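You operate a simulated robot arm through the tools that you are given. There is no shell and no other tool. Be economical: measure what you need, move in short steps, check, and stop when the job is done.

Carry out the task below with a simulated robot arm. There is one attempt and no reset: what you move stays moved.

## Task
Count the test boards on the shelf under the red groove, then put as many of the clear bottles from the shelf under the red groove on the parts end of the spray bench. Take the teal rim cup and leave it on the middle shelf of the panel bay. Put the stream nozzle on the red bay of the side bench away on the parts end of the spray bench. Push the tools drawer shut. Shut the bulk drawer. Put the tall filter box marked "LOT 39" from the top of the tool chest on the middle shelf of the pump bay and the tall filter box marked "LOT 23" on the middle shelf of the red bay. Stack the pack labelled "collars" from the top of the tool chest on top of the pack marked "seal". Put two of the grey inserts from the top of the tool chest on the high shelf of the red bay. Put the filter marked "wide" from the top of the tool chest on the red bay of the side bench and the filter marked "fine" on the low shelf of the panel bay. Lift the lid of the soak basin open. Any order will do. Set down upright: clear bottle, teal rim cup, tall filter box, grey insert, filter.

Only the result counts: the job must be done as asked and must still hold three seconds after the hand-in. Knocking over, shifting, dropping, spilling or breaking anything else fails it. A push-on lid holds only when it is set on centred and level and pressed home; a screw cap is set on level and turned clockwise until tight.

## Robot
A 6-joint arm with a two-finger parallel gripper on a trunk, on a base that drives. Base frame: it is fixed to the floor where the robot stands at the start and does not move with it; the origin is under the middle of the robot, x ahead of it, y to its left, z up. Units: cm, rad, N and s.
Its first joint turns from -2.007 to 2.007 rad. Places, roughly: bulk drawer [-60, -540, 30]; clear bottle [75, -50, 50]; collars pack, feet pack, orange pack, plugs pack [-50, -575, 100]; filter [0, -575, 100]; grey insert [-75, -575, 100]; high shelf of the red bay (22x43 cm) [58, -470, 160]; lid of the soak basin [-180, 60, 100]; low shelf of the panel bay [50, -420, 20]; middle shelf of the panel bay (22x42 cm) [60, -424, 124]; middle shelf of the pump bay (22x43 cm) [60, -378, 124]; middle shelf of the red bay (22x43 cm) [58, -470, 124]; parts end of the spray bench [-160, -20, 90]; red bay of the side bench [50, -470, 80]; stream nozzle [75, -475, 75]; tall filter box [-50, -575, 100]; teal rim cup [50, -450, 100]; test board [50, -75, 50]; tools drawer [-30, -540, 80]. Payload 4.2 kg.
The TCP is the grasp point between the finger pads, 2.3 cm short of the fingertips. In the tool frame z runs along the fingers and y along their closing line. Largest opening 9.4 cm; finger width 3.8, thickness 1; the body of the gripper, 5.4 by 9.6 cm, starts 3.9 cm behind the TCP.
Orientation is that of the tool frame in the base frame, as a unit quaternion [x, y, z, w]. With the fingers straight down and closing along the base's y, the tool's x points along the base's -x, its y along +y and its z along -z.

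## Interface
- The arm moves only by the tool servo_tool. Its argument "plan" is a list of rows, each a list of 6 numbers: the shift along the tool's x, y, z in cm, then the turn, a rotation vector about the tool's x, y, z in rad. In form: [[tx, ty, tz, ax, ay, az], ...]. A call has 1 to 10 rows; each row shifts and turns the commanded pose from where the row before left it, along the tool's axes as they then stand. "hand" is the closure in counts, from 0 (fully open) to 255 (shut), set as the call begins (left out, the last holds). A row lasts 0.2 s, in which the tool goes at most 5 cm and 0.15 rad; a call with a longer step from one row to the next is refused whole, and so is a gripper value outside its range. Where a pose cannot be reached the arm comes as near as it can. A force on the tool above 40 N (or 10 N above the force at the start of the call, whichever is more), or a blocked arm, ends the call early, and 0.2 s more pass. Each finger travels about 10.8 cm/s and halts on what it meets, pressing with about 39 N; the grip force reading is that of the motor and also rises with nothing between the fingers. The clock runs only during rows and for 0.2 s after the last one: add rows that do not move to give the fingers time. The reply holds the time, the measured pose of the TCP, the force on the tool along the base axes, the opening and the grip force, in the units named above and with some noise, with the torque about the TCP (base axes, N m) and any sound that the robot's microphone picked up.
- Cameras (640 x 400 px; columns grow to the right, rows downward): "scene" is now at [22.86, 15.57, 114.11]; the picture's right is [-0.47, -0.88, 0.00], its down [-0.53, 0.28, -0.80] and it looks along [0.70, -0.38, -0.60] (base axes); focal length 262 px, centre (320, 200). "wrist" rides on the gripper at [8.6, 1.6, -7.4] in the tool frame; the picture's right is [-0.18, 0.98, 0.00], its down [-0.58, -0.11, -0.81] and it looks along [-0.79, -0.15, 0.59] (tool axes); focal length 243 px, centre (320, 200). There is no depth. A picture from a camera that has moved, and an enlarged one, comes with that camera's place and axes in the base frame and with its lens.
- camera(camera): a new picture of that camera. No time passes.
- lift_body(by): slides the trunk up (or, below 0, down) by that many cm; the arm and the scene camera ride with it, the base frame stays. It gives what a move gives, with no picture.
- roll_base(legs): drives the robot by 1 to 6 legs, each [ahead, turn to the left] in cm and rad, along the robot's own axes; the way and the turn of a leg run together, so that a leg with both is an arc; at most 150 cm and 3.142 rad a leg. The arm and the cameras ride along, it lands a little off, and it stops where it bumps. It gives what a move gives.
- head_to(pan, tilt): turns the head with the scene camera to pan (to the left, within 1.396 rad either way) and tilt (down, from -0.506 to 1.204), counted from straight ahead of the robot. It gives what a move gives.
- close_up(camera, box): a new picture of the part [left, top, right, bottom] of that camera's present view, enlarged. No time passes.
- close_job(): hands the job in; it is judged then, once.

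Go step by step. Nothing tells you exact positions but the pictures and the camera data: compare them with the known pose of the tool, close in by small moves and look again before you grip or let go. The budget is 577 turns and 360 pictures, counting those below and the enlarged ones. Unless the task says otherwise, let go and move clear before handing in.

The tools are called after "Request:" as a command line: name --pt "numbers of a row" for each row, then --argument value for the rest, lists and objects as JSON in quotes. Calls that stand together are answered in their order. servo_tool: Moves the arm, as the interface text tells. Its arguments: {"type":"object","properties":{"plan":{"type":"array","items":{"type":"array","items":{"type":"number"}}},"hand":{"type":"number"}},"required":["plan"]} The other tools are called the same way: lift_body (by) slides the trunk up or down; roll_base (legs) drives the base; head_to (pan, tilt) turns the head that bears the scene camera; camera (camera) takes a picture; close_up (camera, box) takes an enlarged picture of a part of a camera's view; close_job () hands the job in.

At the start:

```text
time: 0.0
tcp_pos: [50.04, -4.88, 89.65]
ee_rot: [0.0, 1.0, 0.0, -0.001]
wrist_force: [0.2, -0.6, 0.2]
moment: [-0.02, -0.01, 0.02]
opening: 9.41
finger_force: 0.1
trunk travel left (down, up): [-50.0, 49.0]
robot x, y, heading: [0.18, -0.3, 0.0]
head pan, tilt: [-0.496, 0.642]
```

scene: 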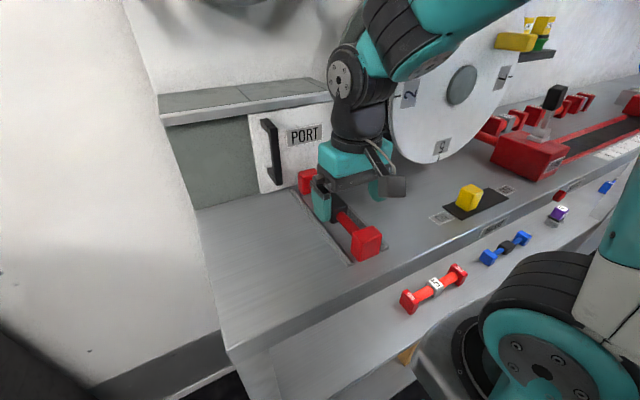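
wrist: 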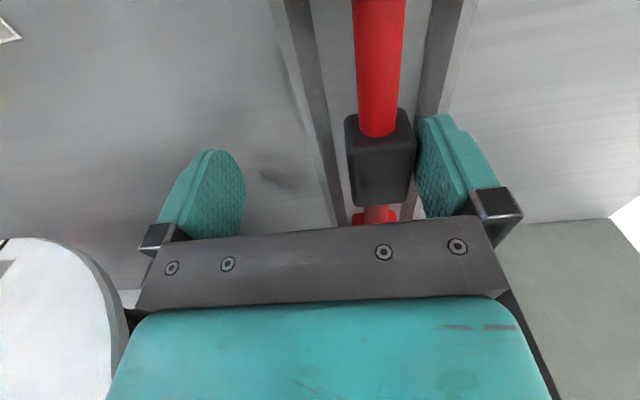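

I see a bench with a red groove or rail on the right and dumbbell-like parts in front of it. I'll look around to the right to find the shelf under the red groove.

Request:
head_to --pan -0.8 --tilt 0.7

Request:
camera --camera "scene"

```text
time: 0.8
tcp_pos: [50.04, -4.88, 89.63]
ee_rot: [0.0, 1.0, 0.0, 0.0]
wrist_force: [-0.6, 0.6, 0.0]
moment: [0.01, -0.02, 0.0]
opening: 9.44
finger_force: 0.2
trunk travel left (down, up): [-50.0, 49.0]
robot x, y, heading: [0.27, 0.26, 0.0]
head pan, tilt: [-0.799, 0.7]
```

```text
357 pictures are left
camera scene: at [21.13, 13.62, 113.62], right [-0.72, -0.7, 0.0], down [-0.45, 0.46, -0.77], along [0.53, -0.55, -0.64], focal length 262 px, centre (320, 200)
```

scene: 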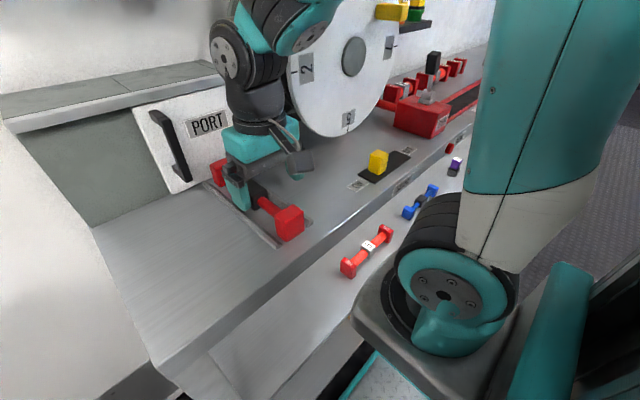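

The top deck is around z≈80, with a lower front ledge. I'll raise the arm, retreat and look from further back.

Request:
servo_tool --pt "0 0 -4 0 0 0" --pt "0 0 -4 0 0 0" --pt "0 0 -4 0 0 0" --pt "0 0 -4 0 0 0"

Request:
roll_base --legs '[[-55, 0]]'

Request:
head_to --pan -0.6 --tilt 0.4

Request:
camera --camera "scene"

```text
time: 1.8
tcp_pos: [50.02, -4.94, 105.52]
ee_rot: [0.001, 1.0, 0.0, 0.0]
wrist_force: [-0.2, 0.3, 0.2]
moment: [0.0, 0.0, -0.01]
opening: 9.4
finger_force: 0.0
trunk travel left (down, up): [-50.0, 49.0]
robot x, y, heading: [0.01, -0.53, 0.005]
head pan, tilt: [-0.799, 0.7]
```

```text
time: 4.9
tcp_pos: [-3.35, -5.09, 105.49]
ee_rot: [0.001, 1.0, 0.0, 0.0]
wrist_force: [0.0, -0.7, -0.3]
moment: [0.03, -0.02, 0.04]
opening: 9.41
finger_force: 0.0
trunk travel left (down, up): [-50.0, 49.0]
robot x, y, heading: [-52.8, -0.03, -0.003]
head pan, tilt: [-0.799, 0.7]
```

```text
time: 5.7
tcp_pos: [-3.41, -4.93, 105.54]
ee_rot: [0.002, 1.0, 0.0, 0.001]
wrist_force: [0.0, -0.2, 0.0]
moment: [0.04, 0.01, -0.02]
opening: 9.39
finger_force: 0.0
trunk travel left (down, up): [-50.0, 49.0]
robot x, y, heading: [-53.48, 0.08, -0.004]
head pan, tilt: [-0.6, 0.4]
```

```text
356 pictures are left
camera scene: at [-30.47, 14.48, 116.3], right [-0.57, -0.82, 0.0], down [-0.32, 0.22, -0.92], along [0.76, -0.52, -0.39], focal length 262 px, centre (320, 200)
```

scene: 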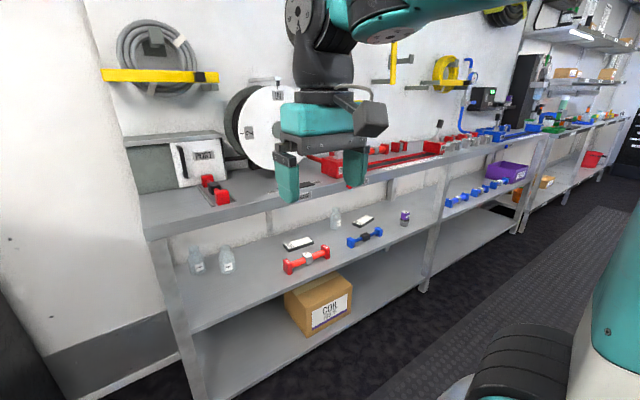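

Now the mid shelf with clear bottles and white test boards is visible. I'll enlarge it.

Request:
close_up --camera "scene" --box '[150, 160, 430, 335]'

Request:
close_up --camera "scene" --box '[300, 100, 540, 250]'

```text
2.29 times, centred on (290, 248) of scene
camera zoom: at [-30.47, 14.48, 116.3], right [-0.57, -0.82, 0.0], down [-0.32, 0.22, -0.92], along [0.76, -0.52, -0.39], focal length 599 px, centre (389, 91)
```

zoom: 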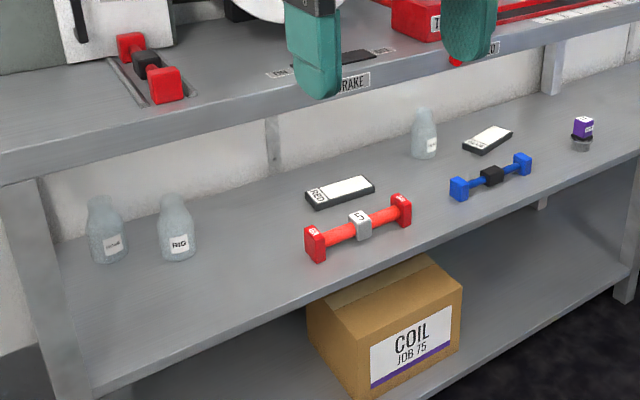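

```text
2.67 times, centred on (420, 175) of scene
camera zoom: at [-30.47, 14.48, 116.3], right [-0.57, -0.82, 0.0], down [-0.32, 0.22, -0.92], along [0.76, -0.52, -0.39], focal length 699 px, centre (53, 267)
```

zoom: 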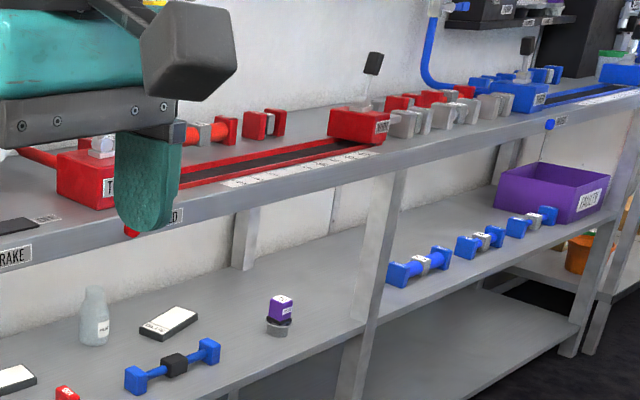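

I count two test boards and three clear bottles on that shelf, so two bottles are to go. Next I'll turn to see the spray bench and the soak basin behind.

Request:
roll_base --legs '[[0, 1.571]]'

Request:
head_to --pan 1.1 --tilt 0.4

Request:
camera --camera "scene"

```text
time: 9.9
tcp_pos: [-47.68, 49.92, 105.55]
ee_rot: [-0.702, 0.712, 0.0, -0.001]
wrist_force: [-0.9, 0.4, -0.4]
moment: [0.02, 0.03, 0.01]
opening: 9.43
finger_force: 0.0
trunk travel left (down, up): [-50.0, 49.0]
robot x, y, heading: [-53.36, 0.21, 1.557]
head pan, tilt: [-0.6, 0.4]
```

```text
time: 11.6
tcp_pos: [-47.6, 49.98, 105.54]
ee_rot: [-0.702, 0.712, 0.0, 0.0]
wrist_force: [0.3, -0.4, 0.6]
moment: [0.0, 0.02, -0.02]
opening: 9.4
finger_force: 0.1
trunk travel left (down, up): [-50.0, 49.0]
robot x, y, heading: [-53.73, 0.03, 1.553]
head pan, tilt: [1.1, 0.4]
```

```text
353 pictures are left
camera scene: at [-80.8, 20.11, 116.31], right [0.47, 0.88, 0.0], down [0.34, -0.18, -0.92], along [-0.81, 0.43, -0.39], focal length 262 px, centre (320, 200)
```

scene: 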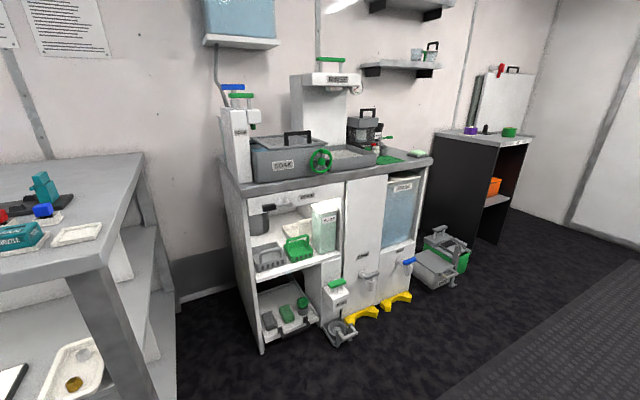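

The soak basin with its lid is seen in the middle, and the spray bench is at the left. I'll zoom on the basin and then pan to the spray bench.

Request:
close_up --camera "scene" --box '[200, 70, 440, 220]'

Request:
head_to --pan 1.39 --tilt 0.5

Request:
camera --camera "scene"

```text
2.67 times, centred on (320, 145) of scene
camera zoom: at [-80.8, 20.11, 116.31], right [0.47, 0.88, 0.0], down [0.34, -0.18, -0.92], along [-0.81, 0.43, -0.39], focal length 699 px, centre (320, 347)
```

zoom: 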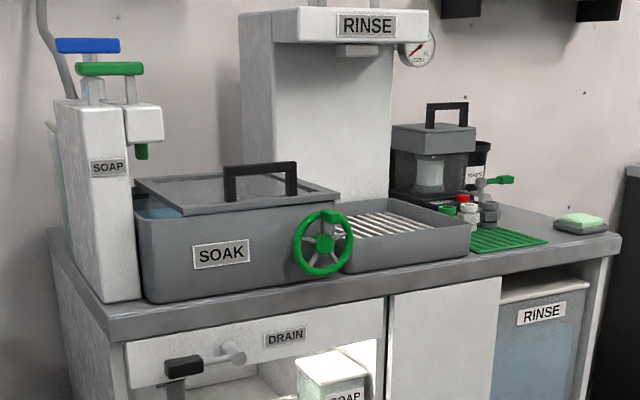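

```text
time: 12.4
tcp_pos: [-47.74, 49.97, 105.37]
ee_rot: [-0.701, 0.713, 0.0, 0.0]
wrist_force: [-0.3, 0.4, 0.8]
moment: [0.03, 0.0, 0.0]
opening: 9.41
finger_force: 0.0
trunk travel left (down, up): [-50.0, 49.0]
robot x, y, heading: [-53.56, 0.21, 1.555]
head pan, tilt: [1.389, 0.499]
```

```text
351 pictures are left
camera scene: at [-81.54, 17.56, 115.39], right [0.2, 0.98, 0.0], down [0.47, -0.09, -0.88], along [-0.86, 0.17, -0.48], focal length 262 px, centre (320, 200)
```

scene: 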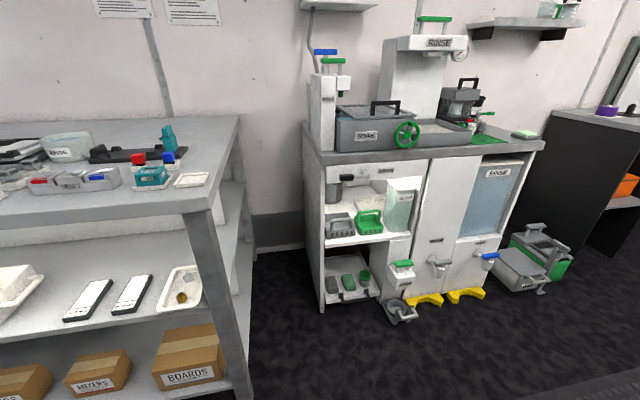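

The soak basin lid is hinged with a black loop handle. I'll turn more to see the spray bench.

Request:
roll_base --legs '[[0, 1.0]]'

Request:
head_to --pan 0.9 --tilt 0.5

Request:
camera --camera "scene"

```text
time: 15.3
tcp_pos: [-92.39, 31.69, 105.49]
ee_rot: [0.958, -0.288, 0.0, 0.001]
wrist_force: [-0.5, -0.6, -1.1]
moment: [-0.02, 0.0, 0.02]
opening: 9.4
finger_force: 0.1
trunk travel left (down, up): [-50.0, 49.0]
robot x, y, heading: [-53.28, -0.12, 2.556]
head pan, tilt: [1.389, 0.499]
```

```text
time: 16.3
tcp_pos: [-92.25, 31.67, 105.4]
ee_rot: [0.957, -0.289, 0.0, 0.0]
wrist_force: [0.0, -0.2, -0.6]
moment: [-0.03, -0.04, 0.02]
opening: 9.4
finger_force: 0.1
trunk travel left (down, up): [-50.0, 49.0]
robot x, y, heading: [-53.6, -0.07, 2.557]
head pan, tilt: [0.901, 0.499]
```

```text
350 pictures are left
camera scene: at [-85.43, -10.45, 115.39], right [-0.31, 0.95, 0.0], down [0.45, 0.15, -0.88], along [-0.83, -0.27, -0.48], focal length 262 px, centre (320, 200)
```

scene: 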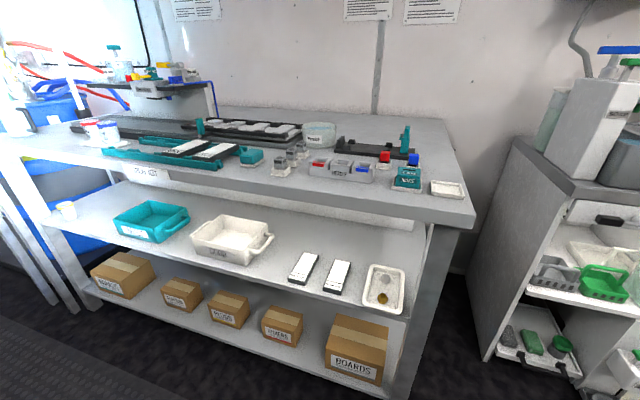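

Request:
close_up --camera "scene" --box '[40, 90, 490, 371]'

Request:
close_up --camera "scene" --box '[240, 100, 480, 250]'

```text
1.42 times, centred on (265, 230) of scene
camera zoom: at [-85.43, -10.45, 115.39], right [-0.31, 0.95, 0.0], down [0.45, 0.15, -0.88], along [-0.83, -0.27, -0.48], focal length 373 px, centre (398, 157)
```

zoom: 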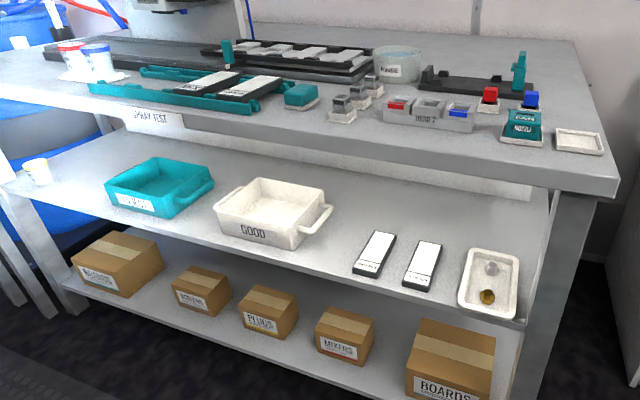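

```text
2.67 times, centred on (360, 175) of scene
camera zoom: at [-85.43, -10.45, 115.39], right [-0.31, 0.95, 0.0], down [0.45, 0.15, -0.88], along [-0.83, -0.27, -0.48], focal length 699 px, centre (213, 267)
```

zoom: 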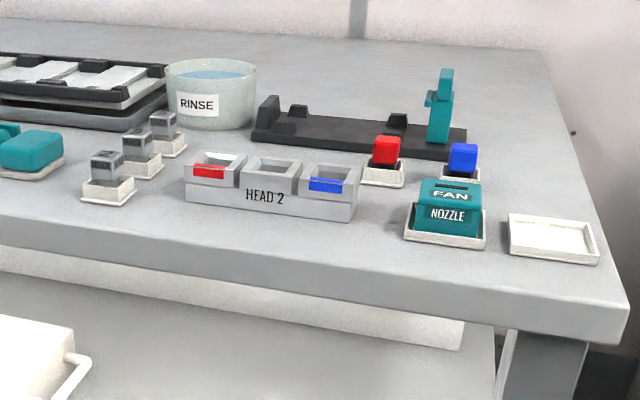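

The spray bench's near-right corner is the parts end: there's an empty tray, and free room by the rail end at about (-156,-1). Now I'll turn back to the shelf and get the hand into a forward-tilted pose with the camera on top.

Request:
roll_base --legs '[[0, -2.557]]'

Request:
servo_tool --pt "0 0 0 0 0 0.15" --pt "0 0 0 0 0 0.15" --pt "0 0 0 0 0 0.15" --pt "0 0 0 0 0 0.15" --pt "0 0 0 0 0 0.15" --pt "0 0 0 0 0 0.15" --pt "0 0 0 0 0 0.15" --pt "0 0 0 0 0 0.15" --pt "0 0 0 0 0 0.15" --pt "0 0 0 0 0 0.15"

Request:
servo_tool --pt "0 0 0 0 0 0.15" --pt "0 0 0 0 0 0.15" --pt "0 0 0 0 0 0.15" --pt "0 0 0 0 0 0.15" --pt "0 0 0 0 0 0.15" --pt "0 0 0 0 0 0.15" --pt "0 0 0 0 0 0.15" --pt "0 0 0 0 0 0.15" --pt "0 0 0 0 0 0.15" --pt "0 0 0 0 0 0.15"

```text
time: 22.8
tcp_pos: [-3.59, -6.46, 105.44]
ee_rot: [0.017, 1.0, 0.0, 0.0]
wrist_force: [0.2, 0.6, -0.7]
moment: [0.0, -0.03, -0.02]
opening: 9.4
finger_force: 0.0
trunk travel left (down, up): [-50.0, 49.0]
robot x, y, heading: [-53.25, 0.06, -0.03]
head pan, tilt: [0.901, 0.499]
```

```text
time: 25.0
tcp_pos: [-3.7, -6.55, 105.54]
ee_rot: [0.694, 0.72, 0.0, 0.0]
wrist_force: [0.6, -0.3, -0.3]
moment: [0.0, -0.02, 0.0]
opening: 9.43
finger_force: 0.0
trunk travel left (down, up): [-50.0, 49.0]
robot x, y, heading: [-53.36, 0.18, -0.031]
head pan, tilt: [0.901, 0.499]
```

```text
time: 27.2
tcp_pos: [-3.34, -7.98, 106.83]
ee_rot: [0.998, 0.058, -0.002, 0.014]
wrist_force: [1.0, -0.2, -0.5]
moment: [0.0, -0.01, 0.02]
opening: 9.4
finger_force: 0.1
out of reach, approached as far as the arm can: row 10
trunk travel left (down, up): [-50.0, 49.0]
robot x, y, heading: [-53.48, 0.08, -0.034]
head pan, tilt: [0.901, 0.499]
```

The hand is now rolled about half a turn. I'll tilt it forward.

Request:
servo_tool --pt "0 0 0 0 0.15 0" --pt "0 0 0 0 0.15 0" --pt "0 0 0 0 0.15 0" --pt "0 0 0 0 0.15 0" --pt "0 0 0 0 0.15 0" --pt "0 0 0 0 0.15 0"

Request:
lift_body --by -30

Request:
head_to --pan 0 --tilt 0.3

Request:
camera --camera "scene"

Request:
camera --camera "wrist"

```text
time: 28.6
tcp_pos: [4.86, -14.72, 106.17]
ee_rot: [0.899, 0.05, 0.434, -0.026]
wrist_force: [0.1, -1.2, -0.3]
moment: [-0.02, 0.05, 0.01]
opening: 9.37
finger_force: 0.1
out of reach, approached as far as the arm can: row 1, 2, 3, 4, 5, 6
trunk travel left (down, up): [-50.0, 49.0]
robot x, y, heading: [-53.29, 0.18, -0.031]
head pan, tilt: [0.901, 0.499]
```

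```text
time: 31.6
tcp_pos: [4.91, -14.86, 76.02]
ee_rot: [0.899, 0.05, 0.434, -0.025]
wrist_force: [0.4, -0.2, 0.3]
moment: [0.02, 0.02, 0.0]
opening: 9.4
finger_force: 0.0
trunk travel left (down, up): [-20.0, 79.0]
robot x, y, heading: [-53.51, 0.13, -0.037]
head pan, tilt: [0.901, 0.499]
```

```text
time: 32.8
tcp_pos: [4.98, -14.84, 76.18]
ee_rot: [0.899, 0.051, 0.434, -0.025]
wrist_force: [-0.6, 0.4, -1.0]
moment: [0.02, 0.01, 0.01]
opening: 9.41
finger_force: 0.1
trunk travel left (down, up): [-20.0, 79.0]
robot x, y, heading: [-53.09, 0.03, -0.029]
head pan, tilt: [0.0, 0.3]
```

```text
347 pictures are left
camera scene: at [-28.19, 18.98, 87.23], right [-0.03, -1.0, 0.0], down [-0.3, 0.01, -0.96], along [0.95, -0.03, -0.3], focal length 262 px, centre (320, 200)
```

scene: 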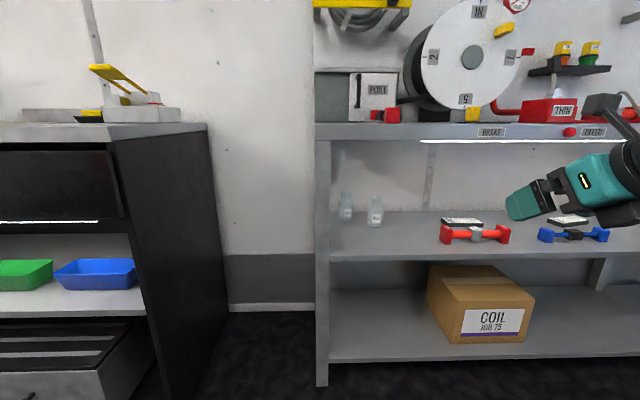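

```text
346 pictures are left
camera wrist: at [4.71, -16.38, 87.5], right [0.0, -0.99, -0.15], down [-1.0, 0.0, 0.05], along [-0.05, 0.15, -0.99], focal length 243 px, centre (320, 200)
```

wrist: 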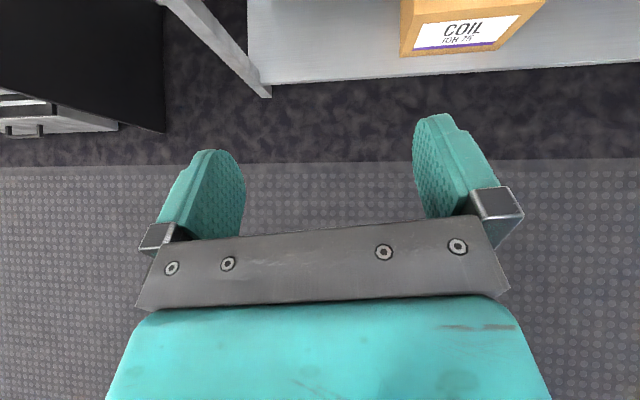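

The bottles are at about (61.8,-4.5) and (66,5.8) on the shelf at z≈50, and they're about 10.5 cm tall. The hand is pitched 38° down with a level closing line. I'll lower the trunk and test a sideways shift.

Request:
lift_body --by -17

Request:
servo_tool --pt "0 -3.3 0 0 0 0" --pt "0 -3.3 0 0 0 0" --pt "0 -3.3 0 0 0 0"

```text
time: 34.7
tcp_pos: [5.08, -14.86, 59.1]
ee_rot: [0.899, 0.05, 0.434, -0.024]
wrist_force: [1.3, 0.7, 0.9]
moment: [0.03, -0.03, 0.01]
opening: 9.41
finger_force: 0.0
trunk travel left (down, up): [-3.0, 96.0]
robot x, y, heading: [-53.47, 0.28, -0.035]
head pan, tilt: [0.0, 0.3]
```

```text
time: 35.5
tcp_pos: [5.44, -11.34, 57.3]
ee_rot: [0.899, 0.052, 0.434, -0.024]
wrist_force: [0.4, 0.5, -0.8]
moment: [0.02, 0.0, -0.01]
opening: 9.39
finger_force: 0.0
out of reach, approached as far as the arm can: row 1, 2, 3
trunk travel left (down, up): [-3.0, 96.0]
robot x, y, heading: [-53.71, 0.01, -0.033]
head pan, tilt: [0.0, 0.3]
```

Sideways motion is blocked by a joint limit. I'll test whether yawing the hand right relieves it.

Request:
servo_tool --pt "0 0 0 -0.1 0 0.08" --pt "0 0 0 -0.1 0 0.08" --pt "0 -2 0 0 0 0" --pt "0 -2 0 0 0 0" --pt "0 -2 0 0 0 0"

Request:
camera --camera "scene"

```text
time: 36.7
tcp_pos: [3.22, -19.3, 53.83]
ee_rot: [0.898, -0.064, 0.433, 0.031]
wrist_force: [0.3, -0.8, -0.4]
moment: [0.03, -0.01, 0.04]
opening: 9.38
finger_force: 0.0
out of reach, approached as far as the arm can: row 1, 2, 3, 4, 5
trunk travel left (down, up): [-3.0, 96.0]
robot x, y, heading: [-53.22, 0.25, -0.03]
head pan, tilt: [0.0, 0.3]
```

```text
345 pictures are left
camera scene: at [-28.19, 18.97, 70.23], right [-0.03, -1.0, 0.0], down [-0.3, 0.01, -0.96], along [0.95, -0.03, -0.3], focal length 262 px, centre (320, 200)
```

scene: 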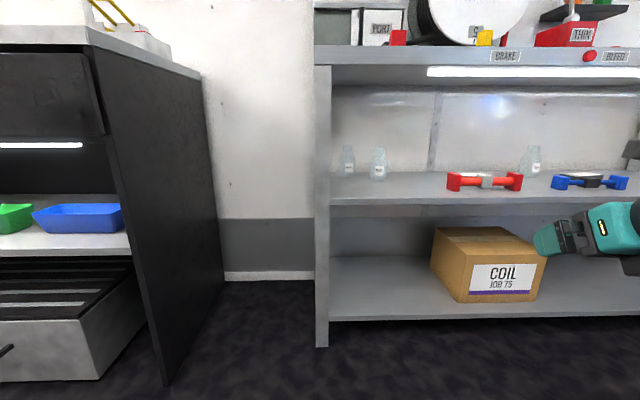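

The last joint is at its limit, and the same pose can be reached from the other side. I'll unroll a full turn the other way in free space.

Request:
servo_tool --pt "0 0 0 0 0 -0.15" --pt "0 0 0 0 0 -0.15" --pt "0 0 0 0 0 -0.15" --pt "0 0 0 0 0 -0.15" --pt "0 0 0 0 0 -0.15" --pt "0 0 0 0 0 -0.15" --pt "0 0 0 0 0 -0.15" --pt "0 0 0 0 0 -0.15" --pt "0 0 0 0 0 -0.15" --pt "0 0 0 0 0 -0.15"

Request:
servo_tool --pt "0 0 0 0 0 -0.15" --pt "0 0 0 0 0 -0.15" --pt "0 0 0 0 0 -0.15" --pt "0 0 0 0 0 -0.15" --pt "0 0 0 0 0 -0.15" --pt "0 0 0 0 0 -0.15" --pt "0 0 0 0 0 -0.15" --pt "0 0 0 0 0 -0.15" --pt "0 0 0 0 0 -0.15" --pt "0 0 0 0 0 -0.15"

Request:
servo_tool --pt "0 0 0 0 0 -0.15" --pt "0 0 0 0 0 -0.15" --pt "0 0 0 0 0 -0.15" --pt "0 0 0 0 0 -0.15" --pt "0 0 0 0 0 -0.15" --pt "0 0 0 0 0 -0.15" --pt "0 0 0 0 0 -0.15" --pt "0 0 0 0 0 -0.15" --pt "0 0 0 0 0 -0.15" --pt "0 0 0 0 0 -0.15"

Request:
servo_tool --pt "0 0 0 0 0 -0.15" --pt "0 0 0 0 0 -0.15" --pt "0 0 0 0 0 -0.15" --pt "0 0 0 0 0 -0.15" --pt "0 0 0 0 0 -0.15" --pt "0 0 0 0 0 -0.15" --pt "0 0 0 0 0 -0.15" --pt "0 0 0 0 0 -0.15" --pt "0 0 0 0 0 -0.15" --pt "0 0 0 0 0 -0.15"

```text
time: 38.9
tcp_pos: [3.12, -19.46, 53.96]
ee_rot: [0.702, 0.565, 0.296, 0.317]
wrist_force: [0.8, 0.0, -0.2]
moment: [0.05, -0.03, 0.02]
opening: 9.4
finger_force: 0.0
trunk travel left (down, up): [-3.0, 96.0]
robot x, y, heading: [-53.14, 0.12, -0.03]
head pan, tilt: [0.0, 0.3]
```

```text
time: 41.1
tcp_pos: [3.06, -19.4, 54.08]
ee_rot: [0.129, 0.892, 0.0, 0.434]
wrist_force: [0.2, -0.2, -0.4]
moment: [-0.02, 0.01, 0.03]
opening: 9.39
finger_force: 0.0
trunk travel left (down, up): [-3.0, 96.0]
robot x, y, heading: [-53.75, 0.13, -0.031]
head pan, tilt: [0.0, 0.3]
```

```text
time: 43.3
tcp_pos: [3.23, -19.41, 54.14]
ee_rot: [-0.514, 0.74, -0.295, 0.317]
wrist_force: [0.0, 0.5, 0.0]
moment: [0.01, 0.0, 0.0]
opening: 9.4
finger_force: 0.0
trunk travel left (down, up): [-3.0, 96.0]
robot x, y, heading: [-53.41, 0.28, -0.033]
head pan, tilt: [0.0, 0.3]
```

```text
time: 45.5
tcp_pos: [3.0, -19.36, 53.99]
ee_rot: [0.88, -0.191, 0.433, -0.032]
wrist_force: [-0.7, -0.1, 0.0]
moment: [-0.01, -0.01, 0.02]
opening: 9.4
finger_force: 0.2
trunk travel left (down, up): [-3.0, 96.0]
robot x, y, heading: [-53.37, 0.25, -0.032]
head pan, tilt: [0.0, 0.3]
```

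Request:
servo_tool --pt "0 0 0 0 0 -0.14" --pt "0 0 0 0 0 -0.14" --pt "0 0 0 0.1 0 -0.08" --pt "1.2 -3 -0.9 0 0 0" --pt "1.2 -3 -0.9 0 0 0" --pt "0 -3 0 0 0 0" --pt "0 -3 0 0 0 0" --pt "0 -3 0 0 0 0"

```text
time: 47.3
tcp_pos: [3.92, 6.83, 55.5]
ee_rot: [0.9, -0.011, 0.435, 0.002]
wrist_force: [-0.1, -0.6, 0.0]
moment: [0.0, 0.0, -0.02]
opening: 9.39
finger_force: 0.1
out of reach, approached as far as the arm can: row 1, 2, 3
trunk travel left (down, up): [-3.0, 96.0]
robot x, y, heading: [-53.36, 0.16, -0.029]
head pan, tilt: [0.0, 0.3]
```

The hand is free now. I'll turn slightly, raise 1.5 cm and drive in partway.

Request:
lift_body --by 1.5

Request:
roll_base --legs '[[0, -0.085], [38, 0]]'

Request:
camera --camera "scene"

Request:
camera --camera "wrist"

```text
time: 47.9
tcp_pos: [3.97, 6.77, 57.05]
ee_rot: [0.901, -0.011, 0.434, 0.001]
wrist_force: [1.1, -0.3, 0.9]
moment: [0.05, 0.01, -0.05]
opening: 9.4
finger_force: 0.0
trunk travel left (down, up): [-4.5, 94.5]
robot x, y, heading: [-53.03, 0.03, -0.032]
head pan, tilt: [0.0, 0.3]
```

```text
time: 50.8
tcp_pos: [41.63, -3.32, 57.11]
ee_rot: [0.899, -0.054, 0.434, 0.023]
wrist_force: [-0.1, -0.3, 1.0]
moment: [0.04, 0.0, 0.01]
opening: 9.4
finger_force: 0.1
trunk travel left (down, up): [-4.5, 94.5]
robot x, y, heading: [-15.92, -4.45, -0.126]
head pan, tilt: [0.0, 0.3]
```

```text
344 pictures are left
camera scene: at [10.86, 11.85, 71.73], right [-0.13, -0.99, 0.0], down [-0.29, 0.04, -0.96], along [0.95, -0.12, -0.3], focal length 262 px, centre (320, 200)
```

scene: 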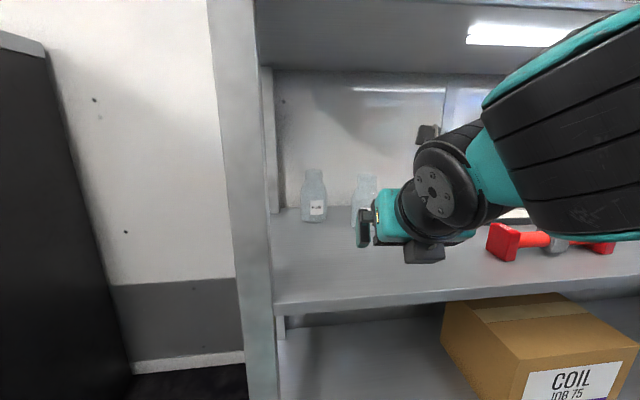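

```text
343 pictures are left
camera wrist: at [41.05, -4.91, 68.42], right [-0.23, -0.96, -0.15], down [-0.97, 0.22, 0.05], along [-0.01, 0.16, -0.99], focal length 243 px, centre (320, 200)
```

wrist: 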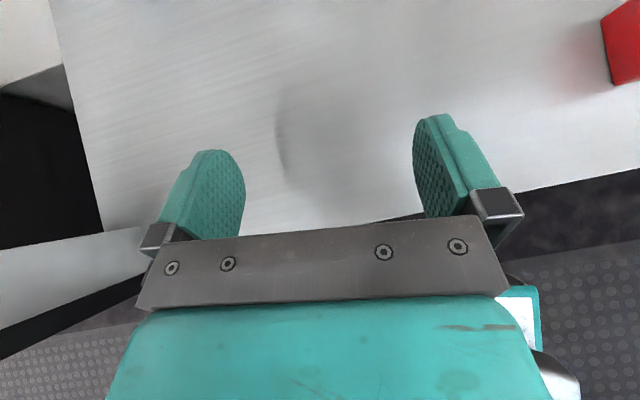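

Bottle 1 is at about (61,-4). The forearm top may come near the deck underside (z≈82), so I'll lower a bit, align sideways, advance and check.

Request:
lift_body --by -1.5

Request:
servo_tool --pt "0 -1.0 0 0 0 0"

Request:
roll_base --legs '[[9, 0]]'

Request:
head_to --pan -0.7 --tilt 0.0

Request:
camera --camera "scene"

Request:
camera --camera "wrist"

```text
time: 51.4
tcp_pos: [41.6, -3.4, 55.61]
ee_rot: [0.899, -0.053, 0.434, 0.022]
wrist_force: [-0.7, -0.8, -0.8]
moment: [-0.02, -0.01, 0.01]
opening: 9.37
finger_force: 0.1
trunk travel left (down, up): [-3.0, 96.0]
robot x, y, heading: [-16.43, -4.48, -0.13]
head pan, tilt: [0.0, 0.3]
```

```text
time: 51.8
tcp_pos: [41.77, -2.32, 55.63]
ee_rot: [0.899, -0.053, 0.434, 0.022]
wrist_force: [-0.3, 0.1, 0.2]
moment: [0.0, -0.03, 0.03]
opening: 9.4
finger_force: 0.0
trunk travel left (down, up): [-3.0, 96.0]
robot x, y, heading: [-15.67, -4.6, -0.127]
head pan, tilt: [0.0, 0.3]
```

```text
time: 52.9
tcp_pos: [51.0, -3.51, 55.5]
ee_rot: [0.899, -0.055, 0.434, 0.023]
wrist_force: [0.8, 1.1, 1.0]
moment: [0.0, -0.02, 0.04]
opening: 9.41
finger_force: 0.0
trunk travel left (down, up): [-3.0, 96.0]
robot x, y, heading: [-6.76, -5.81, -0.127]
head pan, tilt: [0.0, 0.3]
```

```text
time: 54.0
tcp_pos: [50.87, -3.49, 55.53]
ee_rot: [0.899, -0.054, 0.434, 0.022]
wrist_force: [-0.2, -0.2, 0.4]
moment: [0.01, -0.03, -0.02]
opening: 9.39
finger_force: 0.0
trunk travel left (down, up): [-3.0, 96.0]
robot x, y, heading: [-6.59, -5.59, -0.13]
head pan, tilt: [-0.7, 0.0]
```

```text
342 pictures are left
camera scene: at [16.84, 5.23, 73.0], right [-0.74, -0.68, 0.0], down [0.0, 0.0, -1.0], along [0.68, -0.74, 0.0], focal length 262 px, centre (320, 200)
```

scene: 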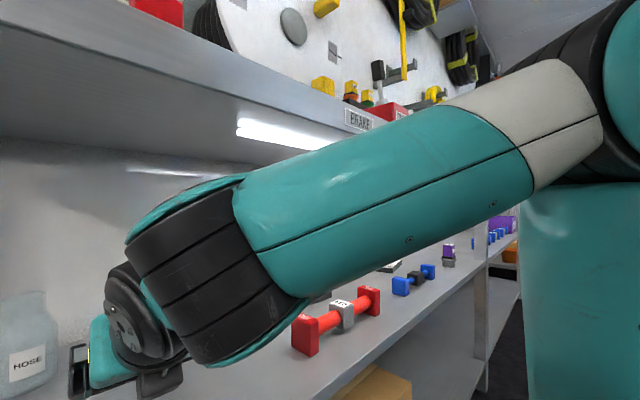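

```text
341 pictures are left
camera wrist: at [50.32, -5.06, 66.88], right [-0.23, -0.96, -0.15], down [-0.97, 0.22, 0.05], along [-0.01, 0.16, -0.99], focal length 243 px, centre (320, 200)
```

wrist: 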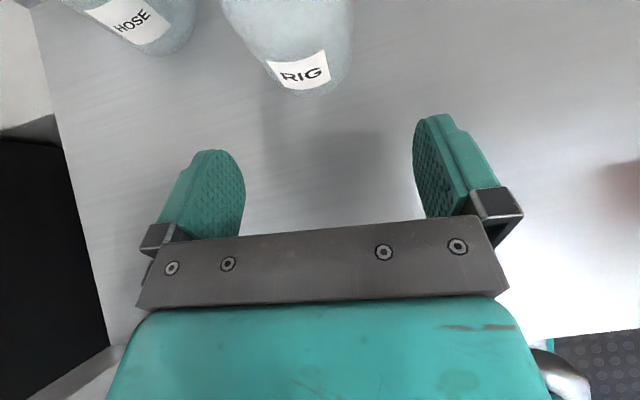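

The RIG bottle's centre is at about (60.3,-3.5) and the forearm is clear of the deck edge. I'll advance by the arm.

Request:
servo_tool --pt "1.6 -0.27 1.68 0 0 0" --pt "1.6 -0.27 1.68 0 0 0" --pt "1.6 -0.27 1.68 0 0 0" --pt "1.6 -0.27 1.68 0 0 0"

Request:
camera --camera "wrist"

```text
time: 55.0
tcp_pos: [60.15, -3.92, 56.42]
ee_rot: [0.899, -0.054, 0.434, 0.022]
wrist_force: [-0.6, 0.9, 0.0]
moment: [-0.01, -0.06, -0.02]
opening: 9.37
finger_force: 0.0
trunk travel left (down, up): [-3.0, 96.0]
robot x, y, heading: [-6.81, -5.77, -0.129]
head pan, tilt: [-0.7, 0.0]
```

```text
340 pictures are left
camera wrist: at [59.4, -5.36, 67.82], right [-0.23, -0.96, -0.15], down [-0.97, 0.22, 0.05], along [-0.01, 0.16, -0.99], focal length 243 px, centre (320, 200)
```

wrist: 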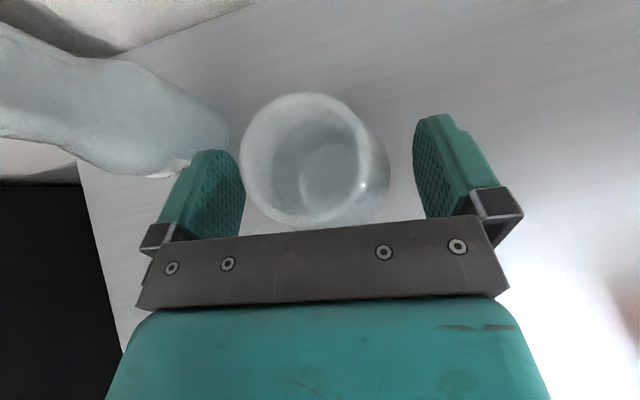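

The bottle is between the fingers. I'll close now.

Request:
servo_tool --pt "0 0 0 0 0 0" --pt "0 0 0 0 0 0" --pt "0 0 0 0 0 0" --pt "0 0 0 0 0 0" --hand 255

Request:
camera --camera "wrist"

```text
time: 56.0
tcp_pos: [60.05, -3.85, 56.37]
ee_rot: [0.899, -0.054, 0.434, 0.023]
wrist_force: [0.4, -0.5, 0.2]
moment: [0.01, -0.02, -0.02]
opening: 5.89
finger_force: 38.8
trunk travel left (down, up): [-3.0, 96.0]
robot x, y, heading: [-6.77, -5.97, -0.13]
head pan, tilt: [-0.7, 0.0]
```

```text
339 pictures are left
camera wrist: at [59.37, -5.34, 67.81], right [-0.23, -0.96, -0.15], down [-0.97, 0.22, 0.05], along [-0.01, 0.16, -0.99], focal length 243 px, centre (320, 200)
```

wrist: 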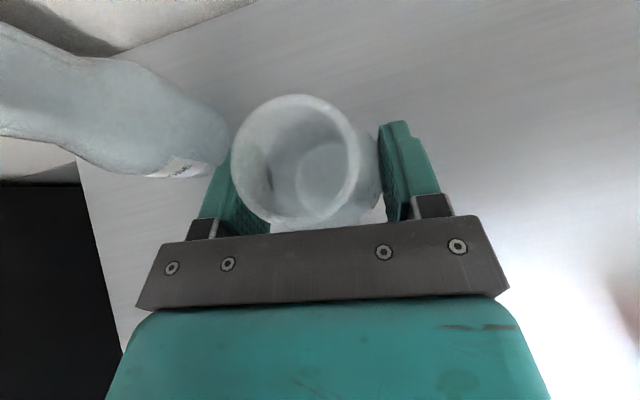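

I have it gripped at 5.9 cm. I'll lift 2 cm and back out.

Request:
lift_body --by 2

Request:
roll_base --legs '[[-50, 0]]'

Request:
lift_body --by 48

Request:
camera --camera "wrist"

```text
time: 56.7
tcp_pos: [60.06, -3.81, 58.49]
ee_rot: [0.899, -0.054, 0.434, 0.022]
wrist_force: [-2.0, 0.2, 4.1]
moment: [0.06, 0.15, 0.03]
opening: 5.88
finger_force: 39.0
trunk travel left (down, up): [-5.0, 94.0]
robot x, y, heading: [-6.81, -5.69, -0.13]
head pan, tilt: [-0.7, 0.0]
```

```text
time: 59.6
tcp_pos: [10.58, 2.91, 58.4]
ee_rot: [0.899, -0.051, 0.434, 0.021]
wrist_force: [-0.3, -0.5, 0.4]
moment: [0.0, -0.03, 0.01]
opening: 5.86
finger_force: 38.8
trunk travel left (down, up): [-5.0, 94.0]
robot x, y, heading: [-56.14, 0.5, -0.121]
head pan, tilt: [-0.7, 0.0]
```

```text
refused: 48 is not a number from -40 to 40
```

```text
338 pictures are left
camera wrist: at [9.97, 1.37, 69.81], right [-0.22, -0.96, -0.15], down [-0.98, 0.22, 0.05], along [-0.01, 0.16, -0.99], focal length 243 px, centre (320, 200)
```

wrist: 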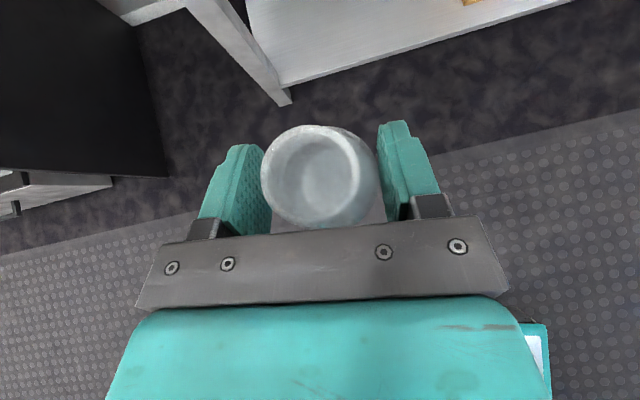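

Request:
close_up --camera "wrist" --box '[180, 100, 460, 275]'

Request:
head_to --pan 0.1 --tilt 0.35

Request:
camera --camera "scene"

```text
2.29 times, centred on (320, 188) of wrist
camera zoom: at [9.97, 1.37, 69.81], right [-0.22, -0.96, -0.15], down [-0.98, 0.22, 0.05], along [-0.01, 0.16, -0.99], focal length 555 px, centre (320, 229)
```

zoom: 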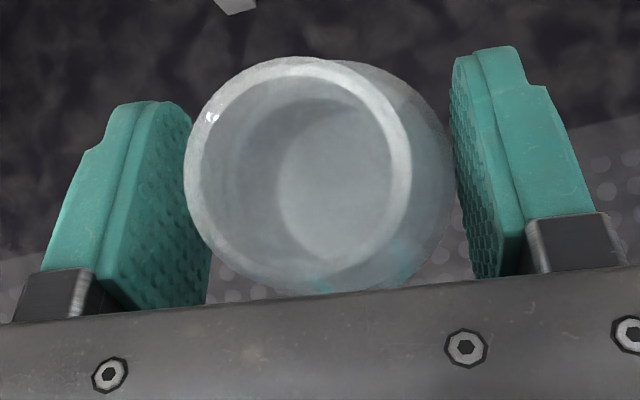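

```text
time: 60.7
tcp_pos: [10.54, 2.91, 58.47]
ee_rot: [0.899, -0.05, 0.434, 0.021]
wrist_force: [0.6, 0.2, -0.2]
moment: [-0.01, 0.0, 0.0]
opening: 5.86
finger_force: 39.3
trunk travel left (down, up): [-5.0, 94.0]
robot x, y, heading: [-56.16, 0.74, -0.124]
head pan, tilt: [0.099, 0.351]
```

```text
336 pictures are left
camera scene: at [-29.47, 18.0, 71.76], right [-0.02, -1.0, 0.0], down [-0.34, 0.01, -0.94], along [0.94, -0.02, -0.34], focal length 262 px, centre (320, 200)
```

scene: 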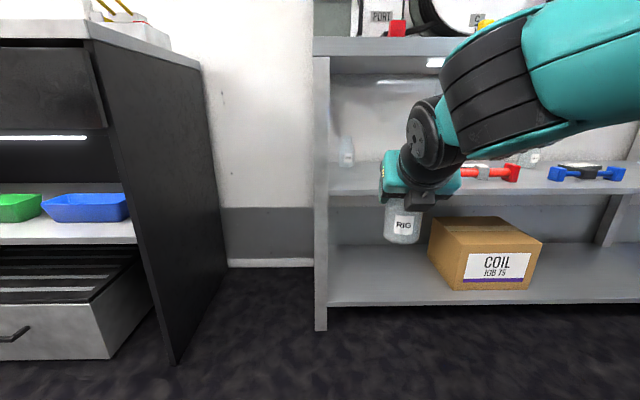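

The bottle hangs upright. I'll raise it and turn toward the spray bench, aiming to place it near (-157,-0.5).

Request:
lift_body --by 40

Request:
roll_base --legs '[[0, 1.6], [0, 1.574]]'

Request:
lift_body --by 12

Request:
head_to --pan 0.1 --tilt 0.5

Request:
camera --camera "scene"

```text
time: 64.6
tcp_pos: [10.55, 2.91, 98.54]
ee_rot: [0.899, -0.05, 0.434, 0.021]
wrist_force: [-0.6, 0.7, -0.6]
moment: [0.01, 0.0, 0.02]
opening: 5.83
finger_force: 39.4
trunk travel left (down, up): [-45.0, 54.0]
robot x, y, heading: [-56.28, 0.55, -0.124]
head pan, tilt: [0.099, 0.351]
```

```text
time: 72.7
tcp_pos: [-122.87, -3.87, 98.41]
ee_rot: [0.038, 0.9, 0.014, -0.434]
wrist_force: [0.6, 0.0, -0.2]
moment: [0.02, -0.01, 0.01]
opening: 5.84
finger_force: 39.3
trunk travel left (down, up): [-45.0, 54.0]
robot x, y, heading: [-55.99, 0.67, 3.051]
head pan, tilt: [0.099, 0.351]
```

```text
time: 74.2
tcp_pos: [-122.96, -3.91, 110.39]
ee_rot: [0.037, 0.9, 0.014, -0.434]
wrist_force: [0.8, -0.4, 0.1]
moment: [0.0, -0.01, 0.03]
opening: 5.85
finger_force: 38.6
trunk travel left (down, up): [-57.0, 42.0]
robot x, y, heading: [-56.58, 0.52, 3.042]
head pan, tilt: [0.099, 0.351]
```

```text
time: 74.9
tcp_pos: [-123.02, -3.86, 110.37]
ee_rot: [0.038, 0.9, 0.015, -0.434]
wrist_force: [0.3, 0.5, -0.4]
moment: [0.01, 0.0, -0.01]
opening: 5.81
finger_force: 39.1
trunk travel left (down, up): [-57.0, 42.0]
robot x, y, heading: [-56.02, 0.39, 3.054]
head pan, tilt: [0.099, 0.499]
```

```text
335 pictures are left
camera scene: at [-82.27, -17.37, 122.39], right [-0.01, 1.0, 0.0], down [0.48, 0.0, -0.88], along [-0.88, -0.01, -0.48], focal length 262 px, centre (320, 200)
```

scene: 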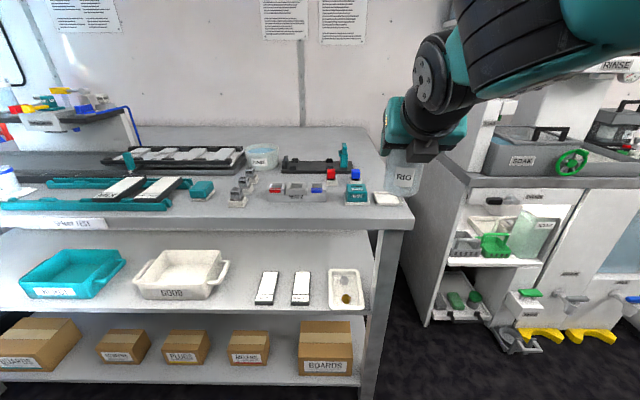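

The bench right edge is at y≈3, and a free strip lies right of the rail end. I'll place the first bottle at about (-168,-1.3), so I'm driving ahead high above the bench.

Request:
roll_base --legs '[[34, 0]]'

Request:
head_to --pan -0.1 --tilt 0.75

Request:
camera --camera "scene"

Request:
camera --camera "wrist"

```text
time: 77.1
tcp_pos: [-156.74, -0.73, 110.51]
ee_rot: [0.038, 0.9, 0.014, -0.434]
wrist_force: [0.7, 1.0, 0.5]
moment: [-0.02, 0.03, -0.04]
opening: 5.82
finger_force: 38.3
trunk travel left (down, up): [-57.0, 42.0]
robot x, y, heading: [-89.89, 3.55, 3.043]
head pan, tilt: [0.099, 0.499]
```

```text
time: 77.9
tcp_pos: [-156.76, -0.74, 110.39]
ee_rot: [0.039, 0.9, 0.015, -0.434]
wrist_force: [-0.4, 0.1, -0.6]
moment: [0.0, 0.0, -0.01]
opening: 5.83
finger_force: 38.9
trunk travel left (down, up): [-57.0, 42.0]
robot x, y, heading: [-90.43, 3.48, 3.047]
head pan, tilt: [-0.099, 0.75]
```

```text
334 pictures are left
camera scene: at [-115.18, -12.55, 120.2], right [0.19, 0.98, 0.0], down [0.67, -0.13, -0.73], along [-0.72, 0.14, -0.68], focal length 262 px, centre (320, 200)
```

scene: 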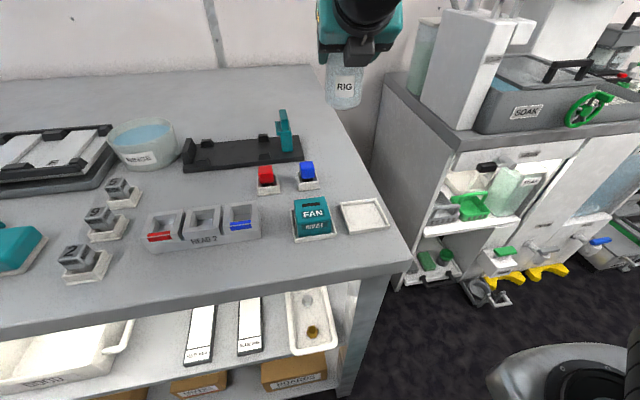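

```text
333 pictures are left
camera wrist: at [-156.22, 1.04, 121.81], right [0.19, 0.97, -0.15], down [0.98, -0.19, 0.05], along [0.02, -0.16, -0.99], focal length 243 px, centre (320, 200)
```

wrist: 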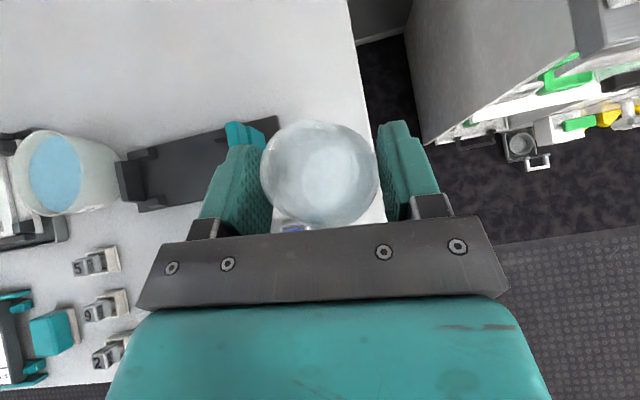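

I'll extend 11 cm further over the spot and then look.

Request:
servo_tool --pt "1.7 -0.32 2.14 0 0 0" --pt "1.7 -0.32 2.14 0 0 0" --pt "1.7 -0.32 2.14 0 0 0" --pt "1.7 -0.32 2.14 0 0 0"

Request:
lift_body --by -11

Request:
camera --camera "wrist"

Request:
camera --camera "scene"

```text
time: 78.9
tcp_pos: [-167.58, -0.78, 110.4]
ee_rot: [0.038, 0.899, 0.016, -0.435]
wrist_force: [-0.1, 0.9, 0.3]
moment: [-0.01, 0.0, -0.03]
opening: 5.81
finger_force: 38.8
trunk travel left (down, up): [-57.0, 42.0]
robot x, y, heading: [-90.12, 3.67, 3.051]
head pan, tilt: [-0.099, 0.75]
```

```text
time: 80.3
tcp_pos: [-167.67, -0.87, 99.38]
ee_rot: [0.037, 0.9, 0.014, -0.434]
wrist_force: [-0.3, 0.4, -0.5]
moment: [-0.01, 0.04, 0.0]
opening: 5.84
finger_force: 38.9
trunk travel left (down, up): [-46.0, 53.0]
robot x, y, heading: [-90.35, 3.71, 3.053]
head pan, tilt: [-0.099, 0.75]
```

```text
332 pictures are left
camera wrist: at [-167.06, 0.91, 110.76], right [0.19, 0.97, -0.15], down [0.98, -0.19, 0.05], along [0.02, -0.16, -0.99], focal length 243 px, centre (320, 200)
```

wrist: 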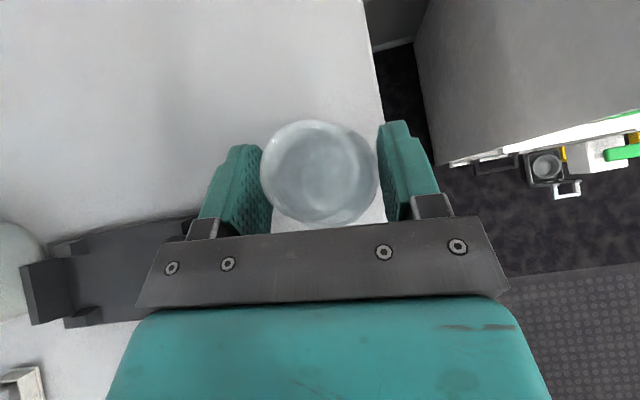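

```text
331 pictures are left
camera scene: at [-115.18, -12.55, 109.19], right [0.19, 0.98, 0.0], down [0.67, -0.13, -0.73], along [-0.72, 0.14, -0.68], focal length 262 px, centre (320, 200)
```

scene: 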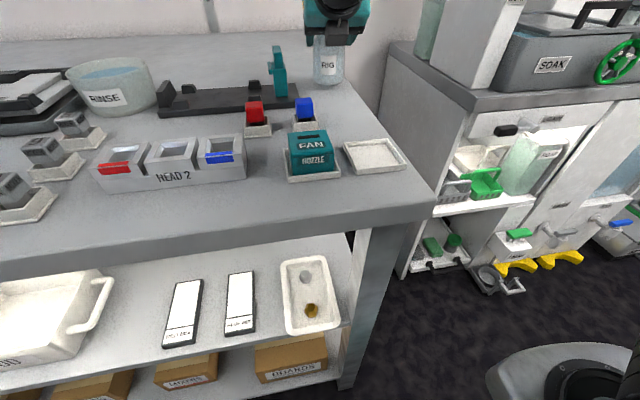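

I'm over the spot with the edge 2 cm clear. I'll lower gently until contact.

Request:
servo_tool --pt "-1.0 0 0.8 0 0 0" --pt "-1.0 0 0.8 0 0 0" --pt "-0.3 0 0.24 0 0 0" --pt "-0.3 0 0.24 0 0 0" --pt "-0.3 0 0.24 0 0 0"

```text
time: 81.5
tcp_pos: [-167.6, -0.73, 96.29]
ee_rot: [0.04, 0.898, 0.014, -0.438]
wrist_force: [-1.2, 6.6, 35.3]
moment: [0.53, 0.22, -0.08]
opening: 5.8
finger_force: 38.6
trunk travel left (down, up): [-46.0, 53.0]
robot x, y, heading: [-90.4, 3.99, 3.043]
head pan, tilt: [-0.099, 0.75]
```

It's in contact. I'll ease off slightly and open partway.

Request:
servo_tool --pt "0.12 0 -0.1 0 0 0" --pt "0 0 0 0 0 0"

Request:
servo_tool --pt "0 0 0 0 0 0" --pt "0 0 0 0 0 0" --pt "0 0 0 0 0 0" --hand 40

Request:
camera --camera "wrist"

```text
time: 82.1
tcp_pos: [-167.57, -0.89, 96.19]
ee_rot: [0.038, 0.898, 0.014, -0.437]
wrist_force: [-0.4, 7.9, 31.6]
moment: [0.44, 0.37, -0.06]
opening: 5.8
finger_force: 39.1
trunk travel left (down, up): [-46.0, 53.0]
robot x, y, heading: [-89.99, 4.09, 3.054]
head pan, tilt: [-0.099, 0.75]
```

```text
time: 82.9
tcp_pos: [-167.58, -0.85, 95.7]
ee_rot: [0.036, 0.9, 0.014, -0.434]
wrist_force: [0.5, 0.0, 0.0]
moment: [0.03, 0.02, 0.04]
opening: 7.92
finger_force: 0.1
trunk travel left (down, up): [-46.0, 53.0]
robot x, y, heading: [-90.11, 3.56, 3.044]
head pan, tilt: [-0.099, 0.75]
```

```text
330 pictures are left
camera wrist: at [-167.03, 0.83, 107.18], right [0.19, 0.97, -0.15], down [0.98, -0.19, 0.05], along [0.02, -0.16, -0.99], focal length 243 px, centre (320, 200)
```

wrist: 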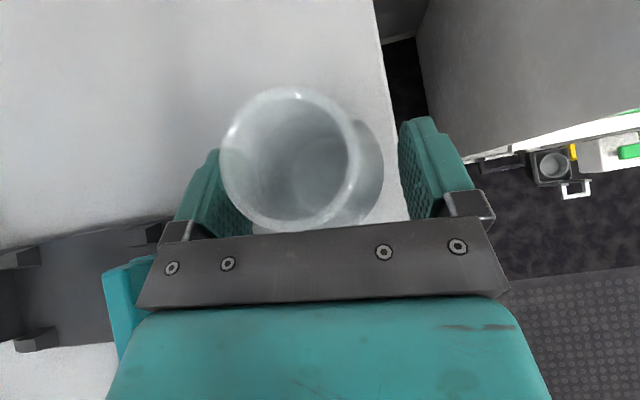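

It's released and standing. I'll retract backward and up.

Request:
servo_tool --pt "0 -0.3 -2 0 0 0" --pt "0 0 -3 0 0 0" --pt "0 0 -4 0 0 0" --pt "0 0 -4 0 0 0"

Request:
camera --camera "scene"

```text
time: 83.9
tcp_pos: [-157.46, -1.71, 103.6]
ee_rot: [0.037, 0.9, 0.015, -0.434]
wrist_force: [-0.2, 0.6, 0.2]
moment: [0.0, 0.02, 0.0]
opening: 7.93
finger_force: 0.0
trunk travel left (down, up): [-46.0, 53.0]
robot x, y, heading: [-90.23, 3.83, 3.054]
head pan, tilt: [-0.099, 0.75]
```

```text
329 pictures are left
camera scene: at [-115.2, -12.55, 109.18], right [0.19, 0.98, 0.0], down [0.67, -0.13, -0.73], along [-0.72, 0.14, -0.68], focal length 262 px, centre (320, 200)
```

scene: 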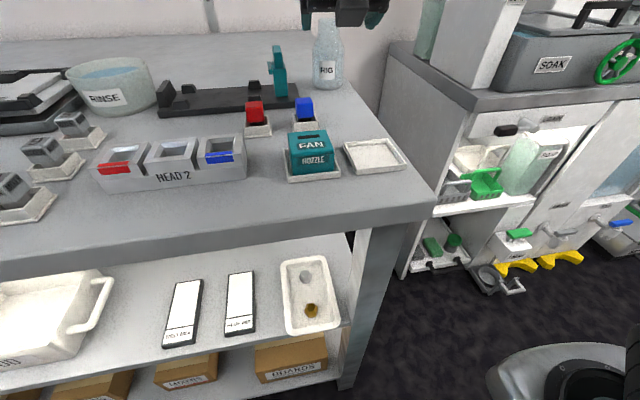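

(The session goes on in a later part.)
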